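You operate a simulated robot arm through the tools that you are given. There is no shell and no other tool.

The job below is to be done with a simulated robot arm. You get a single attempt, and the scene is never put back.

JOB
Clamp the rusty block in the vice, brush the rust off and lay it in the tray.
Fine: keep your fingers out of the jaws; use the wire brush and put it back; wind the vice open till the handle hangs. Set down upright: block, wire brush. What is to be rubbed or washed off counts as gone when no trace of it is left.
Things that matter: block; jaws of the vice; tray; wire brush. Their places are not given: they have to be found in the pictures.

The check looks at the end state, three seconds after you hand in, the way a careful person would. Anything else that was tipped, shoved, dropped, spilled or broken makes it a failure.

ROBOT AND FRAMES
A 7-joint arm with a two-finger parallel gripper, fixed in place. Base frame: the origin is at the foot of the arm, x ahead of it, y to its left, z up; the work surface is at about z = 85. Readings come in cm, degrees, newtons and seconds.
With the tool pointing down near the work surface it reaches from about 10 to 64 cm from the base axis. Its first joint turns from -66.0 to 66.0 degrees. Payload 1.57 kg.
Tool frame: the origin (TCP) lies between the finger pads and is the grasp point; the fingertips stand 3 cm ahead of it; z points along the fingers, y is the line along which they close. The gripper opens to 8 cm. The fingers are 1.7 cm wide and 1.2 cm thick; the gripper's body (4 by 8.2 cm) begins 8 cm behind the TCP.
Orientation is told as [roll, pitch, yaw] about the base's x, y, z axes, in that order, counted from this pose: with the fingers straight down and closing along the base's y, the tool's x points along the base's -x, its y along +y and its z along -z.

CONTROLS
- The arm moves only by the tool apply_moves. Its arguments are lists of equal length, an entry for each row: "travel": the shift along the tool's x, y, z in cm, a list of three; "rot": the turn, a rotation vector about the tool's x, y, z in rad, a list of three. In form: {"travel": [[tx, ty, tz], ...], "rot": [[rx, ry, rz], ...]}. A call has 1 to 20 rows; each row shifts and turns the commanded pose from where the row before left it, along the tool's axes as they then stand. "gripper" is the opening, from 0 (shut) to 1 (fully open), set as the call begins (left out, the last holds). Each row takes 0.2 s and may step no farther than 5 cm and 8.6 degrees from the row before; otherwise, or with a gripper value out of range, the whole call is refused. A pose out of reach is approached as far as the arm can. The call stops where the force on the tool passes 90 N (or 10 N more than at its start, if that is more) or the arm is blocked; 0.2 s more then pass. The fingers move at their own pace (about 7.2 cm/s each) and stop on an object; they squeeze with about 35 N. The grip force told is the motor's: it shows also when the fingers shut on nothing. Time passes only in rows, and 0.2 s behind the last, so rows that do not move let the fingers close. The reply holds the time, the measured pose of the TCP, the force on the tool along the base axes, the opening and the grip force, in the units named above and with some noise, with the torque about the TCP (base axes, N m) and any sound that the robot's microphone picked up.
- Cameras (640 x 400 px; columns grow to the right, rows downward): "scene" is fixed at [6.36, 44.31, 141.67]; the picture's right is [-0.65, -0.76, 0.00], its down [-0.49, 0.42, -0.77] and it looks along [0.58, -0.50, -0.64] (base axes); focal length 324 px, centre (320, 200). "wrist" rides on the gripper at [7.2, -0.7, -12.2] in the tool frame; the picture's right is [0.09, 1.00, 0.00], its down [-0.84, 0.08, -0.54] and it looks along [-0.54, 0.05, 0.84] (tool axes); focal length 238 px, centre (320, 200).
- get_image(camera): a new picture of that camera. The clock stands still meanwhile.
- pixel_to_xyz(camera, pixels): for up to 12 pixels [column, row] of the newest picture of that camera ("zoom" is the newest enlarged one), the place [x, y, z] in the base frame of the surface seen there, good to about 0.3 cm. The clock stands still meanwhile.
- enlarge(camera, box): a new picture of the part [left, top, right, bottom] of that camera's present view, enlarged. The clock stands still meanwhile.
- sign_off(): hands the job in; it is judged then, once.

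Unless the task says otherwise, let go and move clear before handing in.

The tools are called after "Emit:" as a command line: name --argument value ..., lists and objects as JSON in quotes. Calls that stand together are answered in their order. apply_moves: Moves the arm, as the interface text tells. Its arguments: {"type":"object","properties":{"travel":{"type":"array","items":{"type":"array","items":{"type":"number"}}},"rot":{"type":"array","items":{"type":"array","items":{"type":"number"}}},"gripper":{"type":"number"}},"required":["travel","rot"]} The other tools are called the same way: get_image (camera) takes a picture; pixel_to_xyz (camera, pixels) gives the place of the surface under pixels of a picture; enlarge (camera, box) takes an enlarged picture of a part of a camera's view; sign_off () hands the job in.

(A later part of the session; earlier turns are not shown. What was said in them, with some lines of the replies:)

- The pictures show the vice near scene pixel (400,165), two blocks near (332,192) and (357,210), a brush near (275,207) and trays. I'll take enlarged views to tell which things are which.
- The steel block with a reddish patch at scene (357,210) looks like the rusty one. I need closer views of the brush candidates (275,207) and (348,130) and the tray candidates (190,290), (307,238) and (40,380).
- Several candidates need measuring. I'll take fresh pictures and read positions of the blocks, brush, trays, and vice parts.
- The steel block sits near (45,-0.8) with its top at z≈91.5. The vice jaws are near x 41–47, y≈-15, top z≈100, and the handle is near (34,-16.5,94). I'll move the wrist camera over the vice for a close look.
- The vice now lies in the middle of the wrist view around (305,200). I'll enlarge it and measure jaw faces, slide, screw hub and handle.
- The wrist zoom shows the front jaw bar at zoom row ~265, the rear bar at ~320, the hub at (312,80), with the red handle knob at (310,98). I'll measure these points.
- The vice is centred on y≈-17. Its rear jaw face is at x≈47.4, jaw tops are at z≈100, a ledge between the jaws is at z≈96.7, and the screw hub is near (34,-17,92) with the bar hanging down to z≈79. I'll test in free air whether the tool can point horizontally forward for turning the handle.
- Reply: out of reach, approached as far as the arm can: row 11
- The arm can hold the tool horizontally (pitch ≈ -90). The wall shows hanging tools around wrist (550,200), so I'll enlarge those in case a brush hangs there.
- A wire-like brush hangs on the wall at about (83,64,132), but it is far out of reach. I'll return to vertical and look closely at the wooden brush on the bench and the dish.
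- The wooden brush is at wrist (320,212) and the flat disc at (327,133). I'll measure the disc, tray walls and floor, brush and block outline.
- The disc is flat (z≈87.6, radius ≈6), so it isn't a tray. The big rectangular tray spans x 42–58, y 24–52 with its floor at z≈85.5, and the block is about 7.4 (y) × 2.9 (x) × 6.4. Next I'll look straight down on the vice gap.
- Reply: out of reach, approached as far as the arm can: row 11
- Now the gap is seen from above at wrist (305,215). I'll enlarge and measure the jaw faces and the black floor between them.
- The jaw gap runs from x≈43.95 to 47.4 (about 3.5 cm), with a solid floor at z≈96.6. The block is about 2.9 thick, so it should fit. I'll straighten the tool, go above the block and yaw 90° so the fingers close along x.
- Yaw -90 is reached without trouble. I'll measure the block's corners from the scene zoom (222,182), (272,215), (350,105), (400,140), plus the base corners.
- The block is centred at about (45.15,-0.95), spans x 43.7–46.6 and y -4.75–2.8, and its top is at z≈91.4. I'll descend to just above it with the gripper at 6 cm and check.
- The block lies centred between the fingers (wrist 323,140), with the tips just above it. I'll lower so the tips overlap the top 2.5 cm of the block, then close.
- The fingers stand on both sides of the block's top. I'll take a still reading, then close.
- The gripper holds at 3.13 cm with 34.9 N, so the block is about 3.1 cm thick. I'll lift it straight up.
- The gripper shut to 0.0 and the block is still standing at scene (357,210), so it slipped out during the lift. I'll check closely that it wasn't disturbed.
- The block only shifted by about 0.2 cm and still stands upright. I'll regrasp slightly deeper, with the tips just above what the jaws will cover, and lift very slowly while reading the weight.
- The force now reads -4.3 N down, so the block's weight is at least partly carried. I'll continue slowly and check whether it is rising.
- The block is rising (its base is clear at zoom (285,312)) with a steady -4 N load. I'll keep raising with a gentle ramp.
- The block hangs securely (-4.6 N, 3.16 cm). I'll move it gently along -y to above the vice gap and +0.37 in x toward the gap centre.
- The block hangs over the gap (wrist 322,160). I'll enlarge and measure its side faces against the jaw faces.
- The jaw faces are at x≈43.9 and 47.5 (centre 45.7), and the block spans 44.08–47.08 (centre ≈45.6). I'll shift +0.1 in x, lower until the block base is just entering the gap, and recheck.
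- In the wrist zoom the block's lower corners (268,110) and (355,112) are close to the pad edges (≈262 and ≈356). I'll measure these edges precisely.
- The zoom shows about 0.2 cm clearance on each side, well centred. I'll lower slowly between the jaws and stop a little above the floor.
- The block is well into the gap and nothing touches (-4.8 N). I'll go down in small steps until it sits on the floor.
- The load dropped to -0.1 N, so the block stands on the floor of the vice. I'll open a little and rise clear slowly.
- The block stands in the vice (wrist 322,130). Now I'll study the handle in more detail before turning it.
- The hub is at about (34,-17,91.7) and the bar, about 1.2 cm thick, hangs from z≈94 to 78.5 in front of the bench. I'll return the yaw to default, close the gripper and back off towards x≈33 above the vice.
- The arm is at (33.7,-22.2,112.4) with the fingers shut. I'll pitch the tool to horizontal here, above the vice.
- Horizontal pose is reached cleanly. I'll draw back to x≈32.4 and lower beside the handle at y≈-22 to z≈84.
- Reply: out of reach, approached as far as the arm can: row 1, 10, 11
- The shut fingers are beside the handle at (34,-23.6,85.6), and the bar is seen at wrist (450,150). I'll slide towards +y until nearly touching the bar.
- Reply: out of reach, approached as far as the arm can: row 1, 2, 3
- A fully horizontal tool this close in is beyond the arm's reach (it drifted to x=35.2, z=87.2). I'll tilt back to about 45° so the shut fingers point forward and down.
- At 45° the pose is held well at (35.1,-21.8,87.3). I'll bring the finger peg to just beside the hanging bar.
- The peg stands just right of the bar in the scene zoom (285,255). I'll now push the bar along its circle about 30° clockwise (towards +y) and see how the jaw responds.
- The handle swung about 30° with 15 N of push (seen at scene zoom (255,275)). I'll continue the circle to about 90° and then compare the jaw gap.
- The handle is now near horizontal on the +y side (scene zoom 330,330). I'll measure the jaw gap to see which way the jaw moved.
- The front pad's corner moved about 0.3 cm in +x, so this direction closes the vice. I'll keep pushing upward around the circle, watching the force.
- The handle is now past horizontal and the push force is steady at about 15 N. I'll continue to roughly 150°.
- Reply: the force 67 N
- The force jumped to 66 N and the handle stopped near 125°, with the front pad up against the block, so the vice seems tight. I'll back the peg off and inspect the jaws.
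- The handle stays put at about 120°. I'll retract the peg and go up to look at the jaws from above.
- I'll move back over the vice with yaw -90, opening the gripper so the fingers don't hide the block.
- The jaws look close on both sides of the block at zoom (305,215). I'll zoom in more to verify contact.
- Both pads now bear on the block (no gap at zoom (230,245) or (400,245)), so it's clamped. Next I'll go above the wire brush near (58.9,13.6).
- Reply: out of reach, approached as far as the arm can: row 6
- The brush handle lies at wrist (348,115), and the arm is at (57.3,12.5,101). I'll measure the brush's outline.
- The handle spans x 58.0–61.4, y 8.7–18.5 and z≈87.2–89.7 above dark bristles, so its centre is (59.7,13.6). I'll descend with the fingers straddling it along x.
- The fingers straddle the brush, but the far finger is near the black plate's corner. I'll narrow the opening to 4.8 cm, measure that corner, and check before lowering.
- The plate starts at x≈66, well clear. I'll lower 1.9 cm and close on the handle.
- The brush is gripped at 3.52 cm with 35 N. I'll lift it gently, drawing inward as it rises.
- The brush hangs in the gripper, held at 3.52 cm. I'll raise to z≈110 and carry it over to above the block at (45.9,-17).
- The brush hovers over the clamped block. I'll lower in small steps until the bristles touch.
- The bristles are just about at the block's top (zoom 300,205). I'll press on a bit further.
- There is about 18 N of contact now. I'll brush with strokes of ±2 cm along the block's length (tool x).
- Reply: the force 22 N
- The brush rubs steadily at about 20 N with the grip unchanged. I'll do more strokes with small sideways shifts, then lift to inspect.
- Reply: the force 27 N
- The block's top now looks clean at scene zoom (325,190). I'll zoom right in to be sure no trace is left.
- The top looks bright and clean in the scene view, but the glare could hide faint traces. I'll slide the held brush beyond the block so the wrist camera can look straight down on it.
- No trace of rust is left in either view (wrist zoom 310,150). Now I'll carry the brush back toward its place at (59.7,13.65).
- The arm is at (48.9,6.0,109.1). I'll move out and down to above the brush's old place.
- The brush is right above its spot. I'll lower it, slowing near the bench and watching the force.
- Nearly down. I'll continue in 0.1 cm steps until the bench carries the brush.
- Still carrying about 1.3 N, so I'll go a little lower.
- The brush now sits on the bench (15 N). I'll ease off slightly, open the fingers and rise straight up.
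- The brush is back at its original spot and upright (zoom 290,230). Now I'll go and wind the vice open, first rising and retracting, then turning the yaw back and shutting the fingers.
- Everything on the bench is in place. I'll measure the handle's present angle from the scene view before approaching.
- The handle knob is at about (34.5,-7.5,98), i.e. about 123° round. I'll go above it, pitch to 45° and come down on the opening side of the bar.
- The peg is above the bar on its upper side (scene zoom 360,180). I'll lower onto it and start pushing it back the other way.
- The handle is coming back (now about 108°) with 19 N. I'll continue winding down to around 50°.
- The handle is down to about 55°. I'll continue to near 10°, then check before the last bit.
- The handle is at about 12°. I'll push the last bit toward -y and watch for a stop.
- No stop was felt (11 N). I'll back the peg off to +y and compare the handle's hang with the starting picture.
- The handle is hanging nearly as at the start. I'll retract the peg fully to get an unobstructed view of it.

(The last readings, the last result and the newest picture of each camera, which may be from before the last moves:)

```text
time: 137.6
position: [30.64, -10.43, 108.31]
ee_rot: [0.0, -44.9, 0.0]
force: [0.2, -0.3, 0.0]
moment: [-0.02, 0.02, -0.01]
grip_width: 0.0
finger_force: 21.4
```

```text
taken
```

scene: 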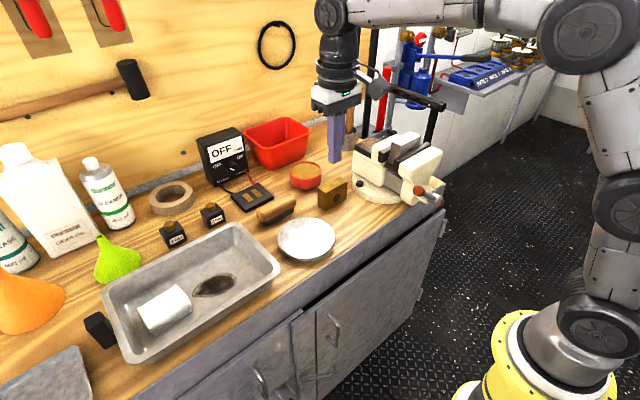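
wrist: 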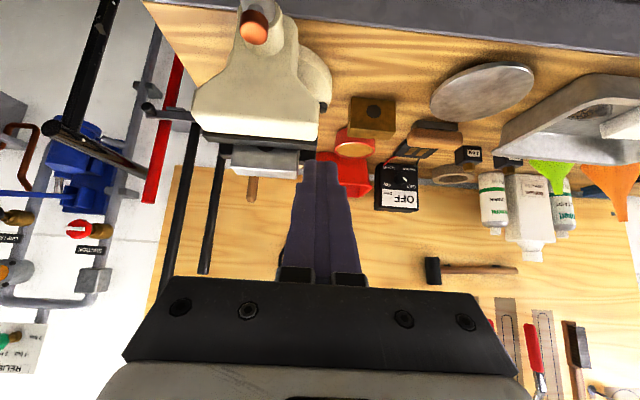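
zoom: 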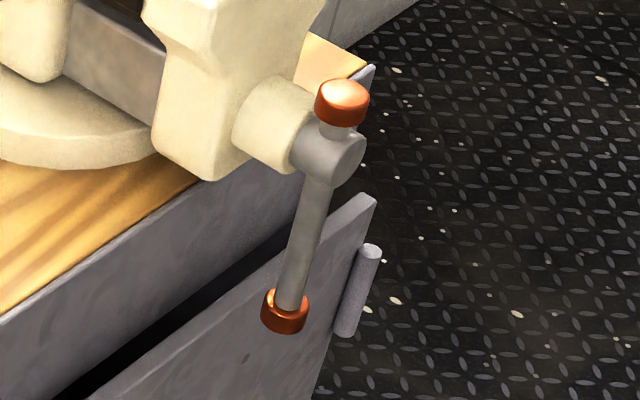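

The handle hangs straight down again (within about 2° of the start). Now I'll return to vertical, yaw -90, and go above the block to fetch it.

Emit:
apply_moves --travel '[[0, 0, 0], [0, 0, 0], [0, 0, 0], [0, 0, 0], [0, 0, 0], [0, 0, 0], [-3, -1.3, -0.8], [-3, -1.3, -0.8], [-3, -1.3, -0.8], [-3, -1.3, -0.8], [-3.2, -1.3, -0.8], [0, 0, 0]]' --rot '[[0, 0.131, 0], [0, 0.131, 0], [0, 0.131, 0], [0, 0.131, 0], [0, 0.131, 0], [0, 0.131, 0], [0, 0, 0], [0, 0, 0], [0, 0, 0], [0, 0, 0], [0, 0, 0], [0, 0, 0]]'

Emit:
apply_moves --travel '[[0, 0, 0], [0, 0, 0], [0, 0, 0], [0, 0, 0], [0, 0, 0], [0, 0, 0], [0, 0, 0], [0, 0, 0], [0, 0, 0], [0, 0, 0], [0, 0, 0], [0, 0, 0]]' --rot '[[0, 0, 0.1428], [0, 0, 0.1428], [0, 0, 0.1428], [0, 0, 0.1428], [0, 0, 0.1428], [0, 0, 0.1428], [0, 0, 0.1428], [0, 0, 0.1428], [0, 0, 0.1428], [0, 0, 0.1428], [0, 0, 0.1428], [0, 0, 0]]' --gripper 0.6

Emit:
get_image --camera "wrist"

Emit:
enlarge --camera "wrist" --box '[260, 40, 400, 220]'

```text
time: 140.2
position: [45.99, -17.37, 112.05]
ee_rot: [0.0, 0.1, 0.0]
force: [0.5, -0.4, 0.2]
moment: [-0.04, 0.0, -0.02]
grip_width: 0.01
finger_force: 21.2
```

```text
time: 142.8
position: [45.95, -17.08, 112.12]
ee_rot: [-0.1, 0.0, -90.0]
force: [-0.1, 0.5, 0.6]
moment: [0.01, 0.0, -0.01]
grip_width: 4.78
finger_force: 0.0
```

```text
taken
```

wrist: 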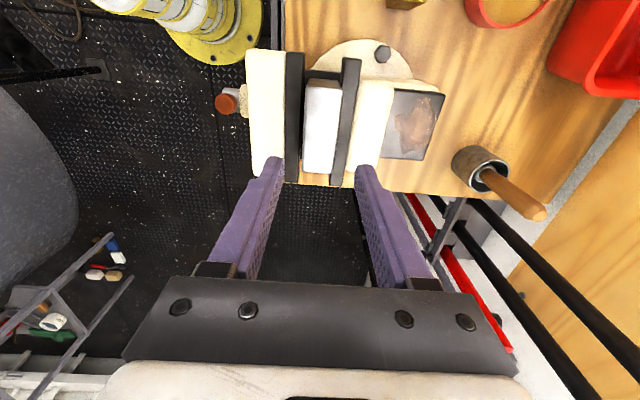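

```text
2.22 times, centred on (330, 130) of wrist
```

zoom: 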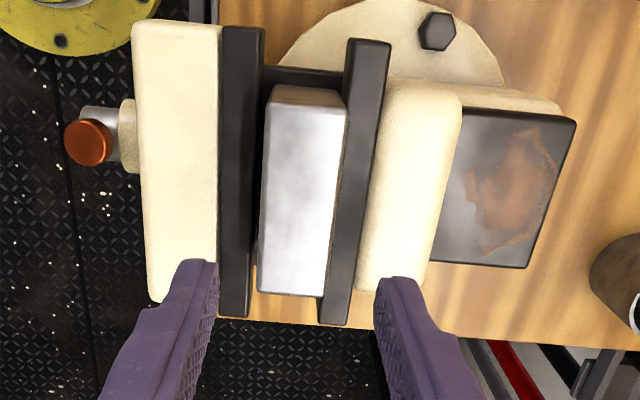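

The clean block stands free against the rear jaw with a gap in front (zoom 300,190). I'll measure its top for the grasp.

Emit:
pixel_to_xyz --camera "zoom" --pixels '[[272, 106], [344, 110], [262, 288], [322, 292], [300, 200], [262, 200], [340, 200], [250, 200]]'

Emit:
enlarge --camera "scene" --box '[385, 120, 445, 170]'

Emit:
pixel_to_xyz --camera "zoom" --pixels '[[180, 205], [260, 220], [290, 170], [400, 110], [440, 140], [150, 180], [330, 120], [300, 200]]'

```text
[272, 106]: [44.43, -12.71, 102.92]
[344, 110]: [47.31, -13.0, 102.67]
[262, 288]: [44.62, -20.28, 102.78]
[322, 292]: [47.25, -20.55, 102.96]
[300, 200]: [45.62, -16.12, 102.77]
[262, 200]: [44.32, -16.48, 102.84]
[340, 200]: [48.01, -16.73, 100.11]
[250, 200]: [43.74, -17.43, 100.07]
```

```text
8.00 times, centred on (415, 145) of scene
```

zoom: 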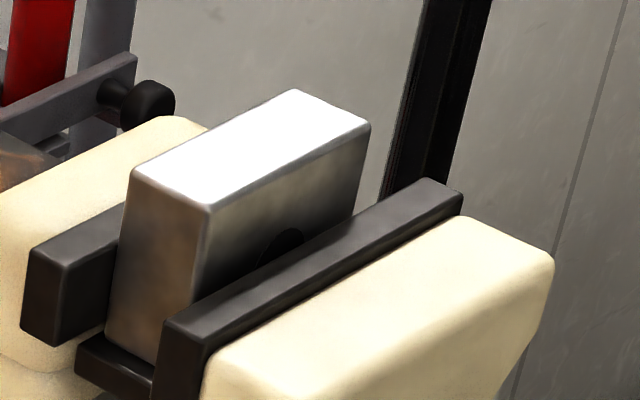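

```text
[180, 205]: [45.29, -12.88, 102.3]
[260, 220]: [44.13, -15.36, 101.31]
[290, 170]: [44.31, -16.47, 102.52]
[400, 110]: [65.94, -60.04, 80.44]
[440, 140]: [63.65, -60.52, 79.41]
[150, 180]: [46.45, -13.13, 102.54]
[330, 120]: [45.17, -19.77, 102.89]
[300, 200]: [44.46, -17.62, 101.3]
```

The block spans x 44.3–47.4 and y -20.6–-12.7, with its top at z≈102.85. I'll descend with the fingertips staying above the jaw tops, then close.

Emit:
apply_moves --travel '[[0.33, -0.1, 1], [0, 0, 2], [0, 0, 2], [0, 0, 1.5], [0, 0, 1], [0, 0, 0.8], [0, 0, 0.3], [0, 0, 0]]' --rot '[[0, 0, 0], [0, 0, 0], [0, 0, 0], [0, 0, 0], [0, 0, 0], [0, 0, 0], [0, 0, 0], [0, 0, 0]]'

Emit:
enlarge --camera "scene" --box '[370, 90, 450, 190]'

```text
time: 144.6
position: [45.87, -16.76, 103.44]
ee_rot: [-0.2, 0.0, -90.1]
force: [-0.9, -0.6, 0.0]
moment: [0.03, 0.01, -0.01]
grip_width: 4.79
finger_force: 0.1
```

```text
4.00 times, centred on (410, 140) of scene
```

zoom: 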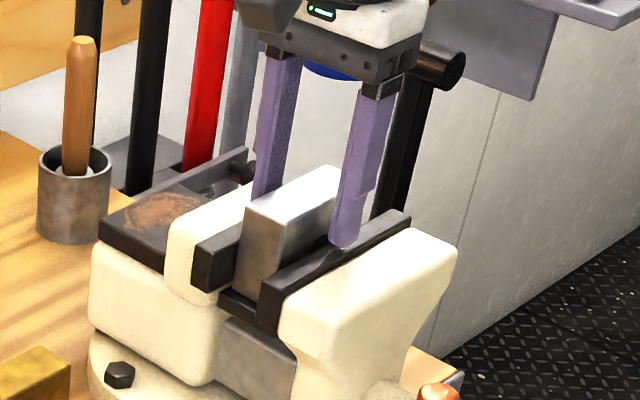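

The fingers are on both sides of the block just above the jaws. I'll close and then lift very slowly.

Emit:
apply_moves --travel '[[0, 0, 0], [0, 0, 0], [0, 0, 0], [0, 0, 0], [0, 0, 0], [0, 0, 0]]' --rot '[[0, 0, 0], [0, 0, 0], [0, 0, 0], [0, 0, 0], [0, 0, 0], [0, 0, 0]]' --gripper 0.0

Emit:
apply_moves --travel '[[0, 0, -0.1], [0, 0, -0.2], [0, 0, -0.2], [0, 0, -0.3], [0, 0, 0]]' --rot '[[0, 0, 0], [0, 0, 0], [0, 0, 0], [0, 0, 0], [0, 0, 0]]'

Emit:
enlarge --camera "scene" --box '[370, 90, 450, 190]'

```text
time: 146.0
position: [45.79, -16.65, 103.47]
ee_rot: [-0.1, 0.0, -90.0]
force: [1.4, 0.0, 0.1]
moment: [-0.01, -0.15, 0.02]
grip_width: 3.18
finger_force: 35.2
```

```text
time: 147.2
position: [45.92, -16.75, 104.31]
ee_rot: [-0.1, 0.1, -90.0]
force: [0.8, 0.0, -3.4]
moment: [0.03, 0.01, -0.01]
grip_width: 3.17
finger_force: 35.3
```

```text
4.00 times, centred on (410, 140) of scene
```

zoom: 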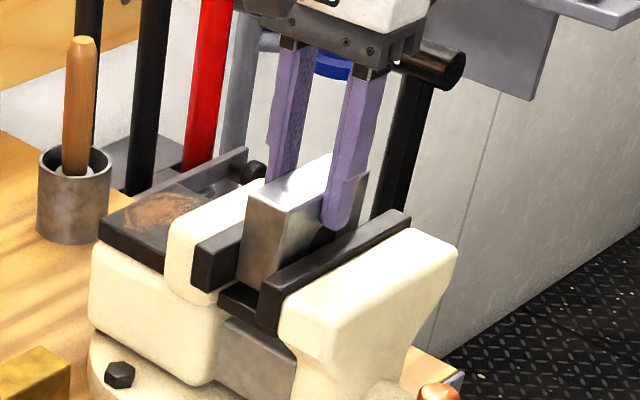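

The block is coming up with its weight carried. I'll keep lifting at a gentle pace until it clears the jaws well.

Emit:
apply_moves --travel '[[0, 0, -0.2], [0, 0, -0.3], [0, 0, -0.4], [0, 0, -0.5], [0, 0, -0.5], [0, 0, -0.5], [0, 0, -0.5], [0, 0, -0.5], [0, 0, -0.5], [0, 0, -0.5], [0, 0, -0.5], [0, 0, -0.5], [0, 0, -0.5], [0, 0, -0.4], [0, 0, -0.3], [0, 0, -0.2], [0, 0, 0]]' --rot '[[0, 0, 0], [0, 0, 0], [0, 0, 0], [0, 0, 0], [0, 0, 0], [0, 0, 0], [0, 0, 0], [0, 0, 0], [0, 0, 0], [0, 0, 0], [0, 0, 0], [0, 0, 0], [0, 0, 0], [0, 0, 0], [0, 0, 0], [0, 0, 0], [0, 0, 0]]'

Emit:
get_image --camera "wrist"

Emit:
enlarge --camera "scene" --box '[350, 70, 450, 200]'

```text
time: 150.8
position: [45.81, -16.83, 111.0]
ee_rot: [-0.1, -0.1, -90.0]
force: [0.4, -0.1, -3.9]
moment: [-0.04, 0.02, 0.02]
grip_width: 3.14
finger_force: 35.2
```

```text
taken
```

wrist: 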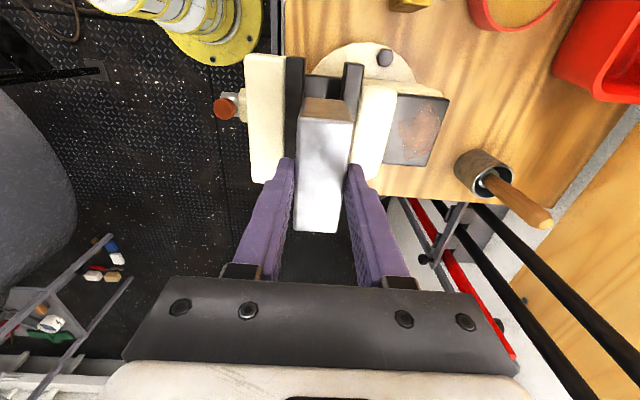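

```text
3.08 times, centred on (400, 135) of scene
```

zoom: 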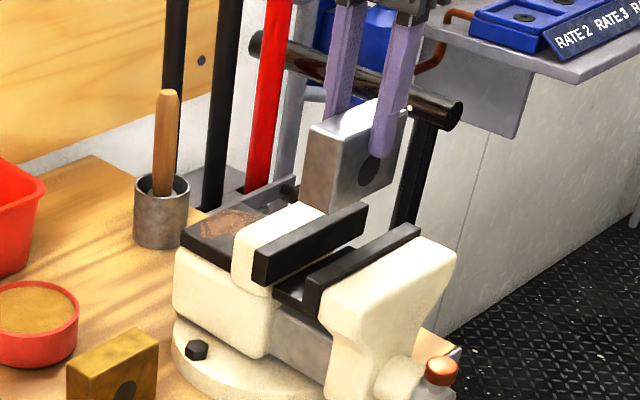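

The block is well clear at z≈111 and securely held. Before carrying it, I'll map the tray's free floor from the scene view.

Emit:
enlarge --camera "scene" --box '[90, 210, 290, 370]'

Emit:
pixel_to_xyz --camera "scene" --pixels '[[190, 287], [213, 298], [235, 277], [222, 268], [240, 260], [250, 285], [260, 275], [225, 300], [205, 315], [235, 295], [250, 265], [215, 255]]'

Emit:
pixel_to_xyz --camera "scene" --pixels '[[236, 225], [278, 268], [270, 272], [240, 235], [262, 262], [230, 240], [225, 245], [192, 310], [190, 330], [160, 300], [210, 325], [255, 270]]'

```text
2.50 times, centred on (190, 290) of scene
```

zoom: 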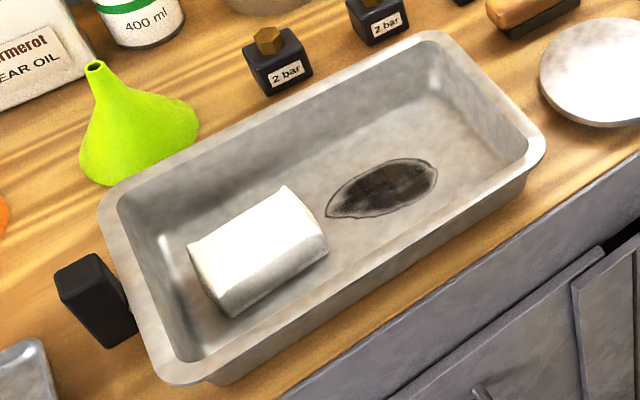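

```text
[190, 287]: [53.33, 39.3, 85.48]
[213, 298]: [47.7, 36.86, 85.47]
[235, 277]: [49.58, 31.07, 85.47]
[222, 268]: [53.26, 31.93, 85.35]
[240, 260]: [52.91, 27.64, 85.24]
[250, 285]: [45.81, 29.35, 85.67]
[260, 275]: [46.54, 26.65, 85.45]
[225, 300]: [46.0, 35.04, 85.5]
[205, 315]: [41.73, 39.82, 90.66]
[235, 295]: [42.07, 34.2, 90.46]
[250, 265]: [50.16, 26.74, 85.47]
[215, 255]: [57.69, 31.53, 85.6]
```

```text
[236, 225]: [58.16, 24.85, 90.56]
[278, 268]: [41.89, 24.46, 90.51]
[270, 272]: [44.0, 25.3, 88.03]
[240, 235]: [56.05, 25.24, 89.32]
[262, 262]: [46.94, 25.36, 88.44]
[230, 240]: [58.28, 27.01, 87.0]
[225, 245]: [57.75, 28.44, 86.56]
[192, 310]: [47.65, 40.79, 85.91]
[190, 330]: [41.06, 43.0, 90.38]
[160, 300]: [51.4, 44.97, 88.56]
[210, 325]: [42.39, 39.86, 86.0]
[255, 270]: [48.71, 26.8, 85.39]
```

The floor is free near y 27–31, with the stain beginning about y≈31. I'll measure the stain's edge and the inner walls more exactly to choose a spot.

Emit:
pixel_to_xyz --camera "zoom" --pixels '[[328, 217], [350, 218], [385, 211], [420, 192], [438, 172], [430, 162], [400, 159], [360, 172], [440, 210], [470, 190], [480, 160], [450, 100]]'

Emit:
pixel_to_xyz --camera "zoom" --pixels '[[500, 170], [520, 160], [510, 150], [490, 140], [470, 110], [440, 60], [475, 215], [490, 195], [505, 180], [515, 170], [450, 225], [400, 250]]'

```text
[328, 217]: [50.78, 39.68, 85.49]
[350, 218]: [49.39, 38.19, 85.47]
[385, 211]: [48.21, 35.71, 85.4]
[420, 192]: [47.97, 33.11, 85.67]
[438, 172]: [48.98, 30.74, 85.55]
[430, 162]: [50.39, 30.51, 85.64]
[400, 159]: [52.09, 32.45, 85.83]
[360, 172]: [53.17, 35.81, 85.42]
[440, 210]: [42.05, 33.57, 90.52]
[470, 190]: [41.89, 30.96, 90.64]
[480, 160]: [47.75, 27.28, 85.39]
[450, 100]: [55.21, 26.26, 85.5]
```

```text
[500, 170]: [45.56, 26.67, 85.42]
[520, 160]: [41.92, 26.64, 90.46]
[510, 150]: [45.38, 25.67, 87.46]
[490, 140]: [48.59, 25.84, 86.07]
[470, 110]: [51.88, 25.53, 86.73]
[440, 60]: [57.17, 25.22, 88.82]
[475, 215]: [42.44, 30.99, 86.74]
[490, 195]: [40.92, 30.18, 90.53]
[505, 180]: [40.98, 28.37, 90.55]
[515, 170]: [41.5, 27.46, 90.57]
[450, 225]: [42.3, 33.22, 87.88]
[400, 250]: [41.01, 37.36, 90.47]
```

The stain occupies y≥30.5 and x≥48, so the strip x 44–47, y 27–34.5 is clear. I'll set the block at about (45.65,30.6), carrying it gently along +y first.

Emit:
apply_moves --travel '[[0.3, 0, 0], [0.6, 0, 0], [0.9, 0, 0], [1.1, 0, 0], [1.1, 0, 0], [1.1, 0, 0], [1.1, 0, 0], [1.1, 0, 0], [1.1, 0, 0], [1.1, 0, 0], [1.1, 0, 0], [1.1, 0, 0], [1.1, 0, 0], [1.1, 0, 0], [1.1, 0, 0], [1.1, 0, 0], [1.1, 0, 0], [0.8, 0, 0], [0.5, 0, 0], [0.2, 0, 0]]' --rot '[[0, 0, 0], [0, 0, 0], [0, 0, 0], [0, 0, 0], [0, 0, 0], [0, 0, 0], [0, 0, 0], [0, 0, 0], [0, 0, 0], [0, 0, 0], [0, 0, 0], [0, 0, 0], [0, 0, 0], [0, 0, 0], [0, 0, 0], [0, 0, 0], [0, 0, 0], [0, 0, 0], [0, 0, 0], [0, 0, 0]]'

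Emit:
apply_moves --travel '[[0.3, 0, 0], [0.6, 0, 0.1], [0.9, 0, 0.2], [1.1, 0, 0.3], [1.1, 0, 0.3], [1.1, 0, 0.3], [1.1, 0, 0.3], [1.1, 0, 0.3], [1.1, 0, 0.3], [1.1, 0, 0.3], [1.1, 0, 0.3], [1.1, 0, 0.3], [1.1, 0, 0.3], [1.1, 0, 0.3], [1.1, 0, 0.3], [1.1, 0, 0.2], [1.1, 0, 0.1], [0.8, 0, 0], [0.5, 0, 0], [0.2, 0, 0]]' --rot '[[0, 0, 0], [0, 0, 0], [0, 0, 0], [0, 0, 0], [0, 0, 0], [0, 0, 0], [0, 0, 0], [0, 0, 0], [0, 0, 0], [0, 0, 0], [0, 0, 0], [0, 0, 0], [0, 0, 0], [0, 0, 0], [0, 0, 0], [0, 0, 0], [0, 0, 0], [0, 0, 0], [0, 0, 0], [0, 0, 0]]'

Emit:
get_image --camera "scene"

Emit:
get_image --camera "wrist"

```text
time: 155.0
position: [45.88, 1.86, 111.02]
ee_rot: [-0.1, 0.0, -90.0]
force: [1.1, -0.3, -5.5]
moment: [0.01, 0.01, -0.01]
grip_width: 3.16
finger_force: 35.4
```

```text
time: 159.2
position: [45.72, 20.72, 106.69]
ee_rot: [-0.1, 0.0, -90.0]
force: [0.0, 0.0, -3.9]
moment: [0.02, 0.0, 0.01]
grip_width: 3.15
finger_force: 35.2
```

```text
taken
```

scene: 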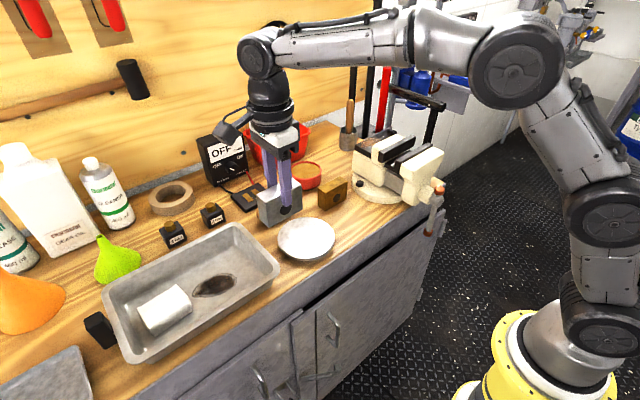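

```text
taken
```

wrist: 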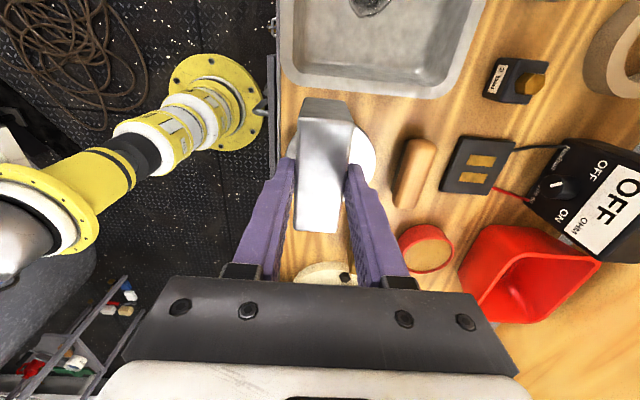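

The block hangs at y≈20.7 near the tray. I'll carry on to y≈30.6 while lowering to z≈100.

Emit:
apply_moves --travel '[[0.3, 0, 0.1], [0.6, 0, 0.3], [0.9, 0, 0.5], [1, 0, 0.6], [1, 0, 0.7], [1, 0, 0.7], [1, 0, 0.7], [1, 0, 0.7], [1, -0.05, 0.7], [0.9, -0.05, 0.6], [0.7, 0, 0.5], [0.4, 0, 0.3], [0.1, 0, 0.2], [0, 0, 0]]' --rot '[[0, 0, 0], [0, 0, 0], [0, 0, 0], [0, 0, 0], [0, 0, 0], [0, 0, 0], [0, 0, 0], [0, 0, 0], [0, 0, 0], [0, 0, 0], [0, 0, 0], [0, 0, 0], [0, 0, 0], [0, 0, 0]]'

Emit:
get_image --camera "wrist"

Emit:
enlarge --camera "scene" --box '[90, 170, 330, 370]'

```text
time: 162.2
position: [45.68, 30.53, 100.4]
ee_rot: [-0.1, -0.1, -90.0]
force: [0.5, 0.1, -3.4]
moment: [0.02, 0.03, 0.02]
grip_width: 3.17
finger_force: 34.8
```

```text
taken
```

wrist: 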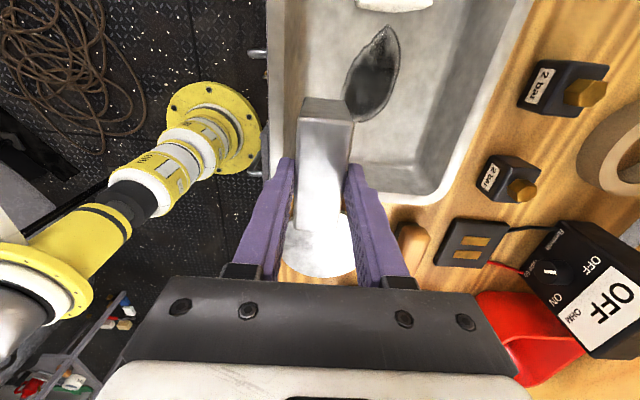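

```text
2.00 times, centred on (210, 270) of scene
```

zoom: 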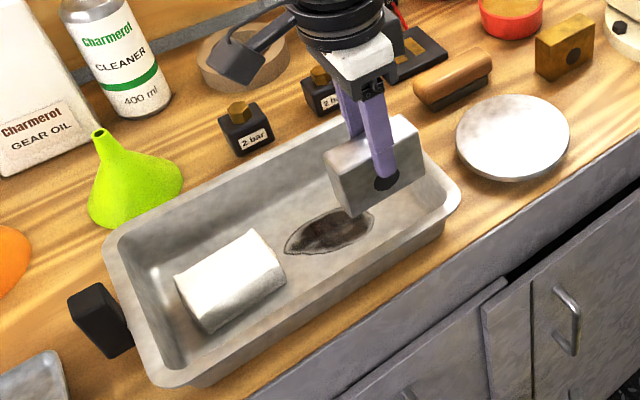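

The block is over the free part of the tray. I'll lower 5 cm and check clearance to the walls and the stain.

Emit:
apply_moves --travel '[[0, 0, 0.2], [0, 0, 0.4], [0, 0, 0.5], [0, 0, 0.6], [0, 0, 0.6], [0, 0, 0.6], [0, 0, 0.6], [0, 0, 0.6], [0, 0, 0.5], [0, 0, 0.3], [0, 0, 0.1], [0, 0, 0]]' --rot '[[0, 0, 0], [0, 0, 0], [0, 0, 0], [0, 0, 0], [0, 0, 0], [0, 0, 0], [0, 0, 0], [0, 0, 0], [0, 0, 0], [0, 0, 0], [0, 0, 0], [0, 0, 0]]'

Emit:
get_image --camera "wrist"

Emit:
enlarge --camera "wrist" --box '[240, 40, 440, 240]'

Emit:
enlarge --camera "scene" --box '[170, 200, 300, 330]'

```text
time: 164.8
position: [45.69, 30.64, 95.36]
ee_rot: [-0.2, 0.1, -90.1]
force: [0.0, 0.7, -4.1]
moment: [-0.03, -0.01, 0.01]
grip_width: 3.16
finger_force: 35.1
```

```text
taken
```

wrist: 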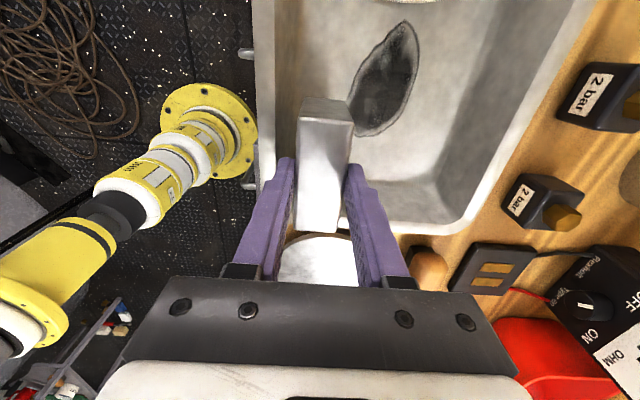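

```text
2.00 times, centred on (340, 140) of wrist
```

zoom: 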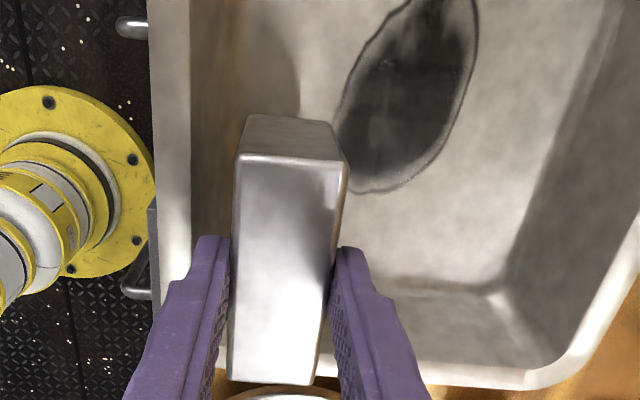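

```text
3.08 times, centred on (235, 265) of scene
```

zoom: 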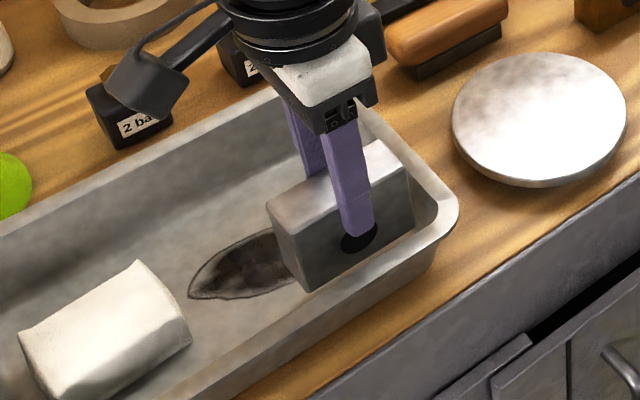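

The block sits clear of the stain (corner at wrist zoom (332,120)) and of the walls. I'll nudge +0.3 in y and -0.1 in x, then lower the rest of the way slowly.

Emit:
apply_moves --travel '[[0.15, -0.05, 0.2], [0.15, -0.05, 0.4], [0, 0, 0.5], [0, 0, 0.5], [0, 0, 0.5], [0, 0, 0.3], [0, 0, 0.1], [0, 0, 0]]' --rot '[[0, 0, 0], [0, 0, 0], [0, 0, 0], [0, 0, 0], [0, 0, 0], [0, 0, 0], [0, 0, 0], [0, 0, 0]]'

Emit:
apply_moves --travel '[[0, 0, 0.15], [0, 0, 0]]' --rot '[[0, 0, 0], [0, 0, 0]]'

Emit:
enlarge --camera "scene" --box '[170, 200, 300, 330]'

```text
time: 166.6
position: [45.48, 30.88, 92.64]
ee_rot: [-0.2, -0.1, -89.9]
force: [0.4, -1.0, -3.7]
moment: [0.02, 0.03, 0.01]
grip_width: 3.16
finger_force: 34.6
```

```text
time: 167.2
position: [45.59, 30.9, 92.68]
ee_rot: [-0.2, 0.0, -90.0]
force: [0.5, -0.3, -3.5]
moment: [-0.03, 0.04, -0.02]
grip_width: 3.17
finger_force: 34.4
```

```text
3.08 times, centred on (235, 265) of scene
```

zoom: 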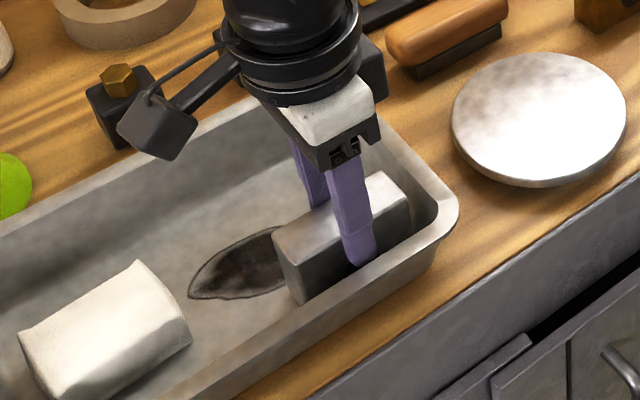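

Still carrying about 3.5 N, so I'll step down further until the floor takes the weight.

Emit:
apply_moves --travel '[[0, 0, 0.1], [0, 0, 0]]' --rot '[[0, 0, 0], [0, 0, 0]]'

Emit:
apply_moves --travel '[[0, 0, 0.1], [0, 0, 0]]' --rot '[[0, 0, 0], [0, 0, 0]]'

```text
time: 167.8
position: [45.6, 30.87, 92.5]
ee_rot: [-0.2, 0.0, -90.1]
force: [0.1, -0.2, -3.7]
moment: [0.02, 0.0, 0.03]
grip_width: 3.15
finger_force: 34.4
```

```text
time: 168.4
position: [45.58, 30.88, 92.42]
ee_rot: [-0.1, 0.1, -90.0]
force: [0.2, 1.0, -3.8]
moment: [-0.02, 0.01, -0.01]
grip_width: 3.19
finger_force: 34.9
```

Emit:
apply_moves --travel '[[0, 0, 0.1], [0, 0, 0]]' --rot '[[0, 0, 0], [0, 0, 0]]'

Emit:
apply_moves --travel '[[0, 0, 0.08], [0, 0, 0]]' --rot '[[0, 0, 0], [0, 0, 0]]'

```text
time: 169.0
position: [45.49, 30.79, 92.3]
ee_rot: [0.0, 0.0, -90.1]
force: [-4.0, -2.0, 6.8]
moment: [-0.47, 0.16, -0.13]
grip_width: 3.16
finger_force: 34.6
```

```text
time: 169.6
position: [45.57, 30.8, 92.35]
ee_rot: [0.0, 0.1, -89.9]
force: [-6.1, -5.2, 17.9]
moment: [-0.8, 0.35, -0.12]
grip_width: 3.17
finger_force: 35.0
```

The tray floor now bears the block (force turned to +18 N). I'll ease off a touch, open slightly and rise clear.

Emit:
apply_moves --travel '[[0, 0, -0.08], [0, 0, 0]]' --rot '[[0, 0, 0], [0, 0, 0]]'

Emit:
apply_moves --travel '[[0, 0, 0], [0, 0, 0], [0, 0, 0]]' --rot '[[0, 0, 0], [0, 0, 0], [0, 0, 0]]' --gripper 0.5

Emit:
enlarge --camera "scene" --box '[170, 200, 300, 330]'

```text
time: 170.2
position: [45.67, 30.97, 92.38]
ee_rot: [0.1, 0.1, -90.0]
force: [-5.4, -6.6, 19.1]
moment: [-0.59, 0.23, -0.05]
grip_width: 3.17
finger_force: 35.3
```

```text
time: 171.0
position: [45.57, 30.84, 92.11]
ee_rot: [-0.1, 0.0, -90.0]
force: [-0.4, 0.4, 0.7]
moment: [-0.01, 0.02, -0.01]
grip_width: 3.98
finger_force: 0.0
```

```text
3.08 times, centred on (235, 265) of scene
```

zoom: 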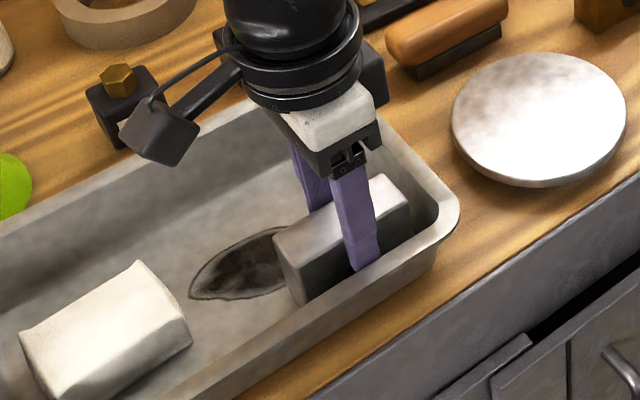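

The fingers are open at 3.98 cm and the block stands in the tray. I'll rise straight up and clear, then check everything.

Emit:
apply_moves --travel '[[0, 0, -0.5], [0, 0, -1], [0, 0, -1.5], [0, 0, -2], [0, 0, -2.5], [0, 0, -3], [0, 0, -3], [-2, -2, -3], [-4, -2, -1], [-4, -2, 0], [-4, -2, 0], [0, 0, 0]]' --rot '[[0, 0, 0], [0, 0, 0], [0, 0, 0], [0, 0, 0], [0, 0, 0], [0, 0, 0], [0, 0, 0], [0, 0, 0], [0, 0, 0], [0, 0, 0], [0, 0, 0], [0, 0, 0]]'

Emit:
get_image --camera "scene"

Emit:
enlarge --camera "scene" --box '[170, 200, 300, 330]'

Emit:
enlarge --camera "scene" --box '[350, 110, 460, 250]'

Emit:
get_image --camera "wrist"

```text
time: 173.6
position: [37.52, 16.84, 109.94]
ee_rot: [-0.1, 0.0, -90.0]
force: [0.0, 0.0, 0.2]
moment: [0.0, -0.01, -0.01]
grip_width: 3.98
finger_force: 0.0
```

```text
taken
```

scene: 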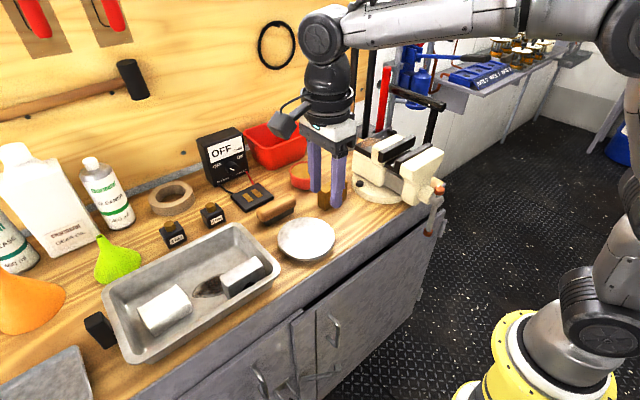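

```text
3.08 times, centred on (235, 265) of scene
```

zoom: 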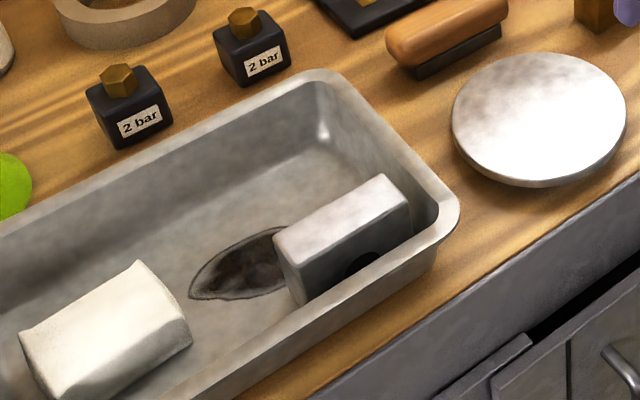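

```text
2.86 times, centred on (405, 180) of scene
```

zoom: 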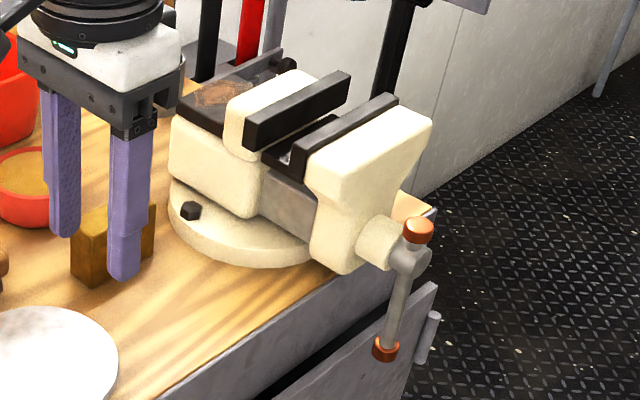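

```text
taken
```

wrist: 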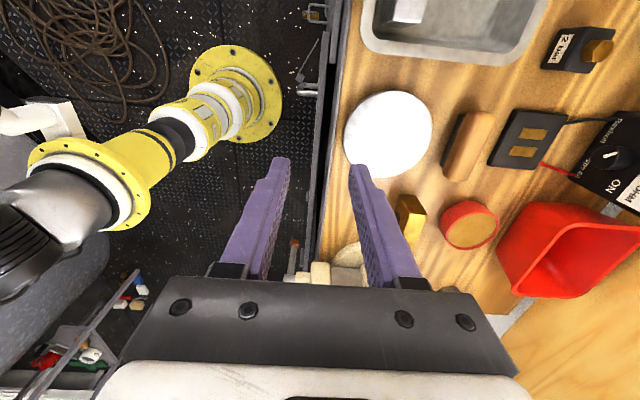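

The block stands in the tray beside the stain (zoom 345,235), the brush is in its place, and the handle hangs. I'll take a last close look at the block's top, the vice gap and the handle.

Emit:
enlarge --camera "scene" --box '[215, 245, 275, 305]'

Emit:
enlarge --camera "scene" --box '[375, 130, 425, 180]'

Emit:
enlarge --camera "scene" --box '[405, 170, 465, 250]'

Emit:
enlarge --camera "scene" --box '[240, 180, 320, 230]'

```text
6.67 times, centred on (245, 275) of scene
```

zoom: 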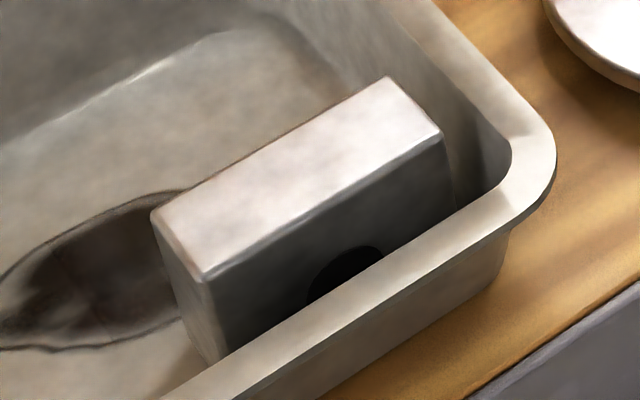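

```text
8.00 times, centred on (400, 155) of scene
```

zoom: 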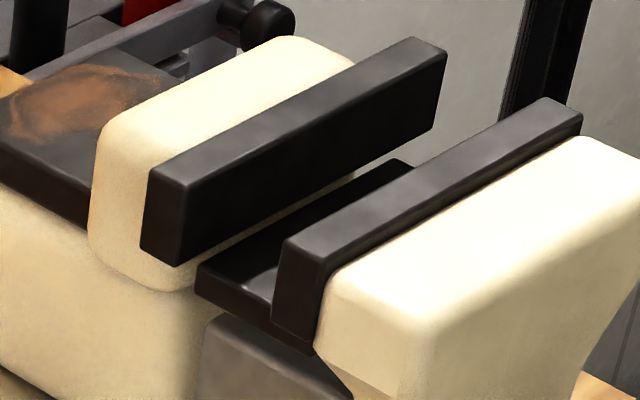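

```text
5.00 times, centred on (435, 210) of scene
```

zoom: 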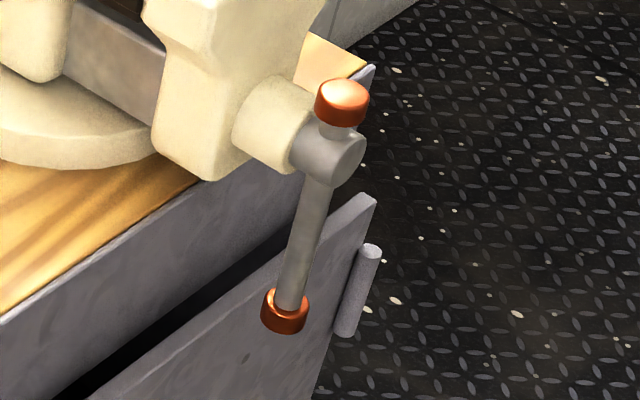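

```text
8.00 times, centred on (280, 205) of scene
```

zoom: 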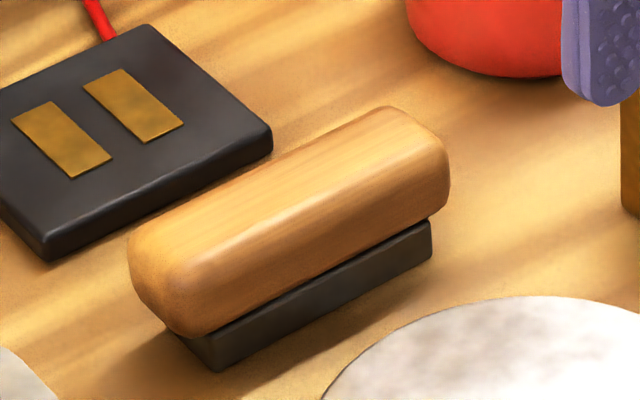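

The block's top is spotless and it stands upright in the tray. The brush is back upright on its spot, the vice is open with its handle hanging, and the arm is clear. I'm handing in.

Emit:
sign_off

```text
The job is handed in.
```

I clamped the rusty block in the vice, brushed it clean and stood it upright in the tray, and the job is handed in. No result came back from the check.

- **Block:** close-up pictures from two angles show no rust left on its top. It stands on a clear part of the tray floor, beside the dark stain and not touching it. On my first try at lifting it from the bench it slipped out of the gripper, shifted about 0.2 cm and stayed upright; the slower second lift held.
- **Tray:** I took the large rectangular tray with the white rag and the stain as the one meant. A smaller tray further left was out of the arm's reach.
- **Wire brush:** I used the wooden-backed brush on the bench and set it back upright, about 0.1 cm from where it was. A second brush hangs on the wall, but the arm cannot reach it.
- **Vice:** it is wound open and the handle hangs straight down, within about 2° of its starting position. The fingers were kept above the jaws when placing and fetching the block, and well away while I wound the vice.

In the final pictures nothing else on the bench looks moved or tipped.
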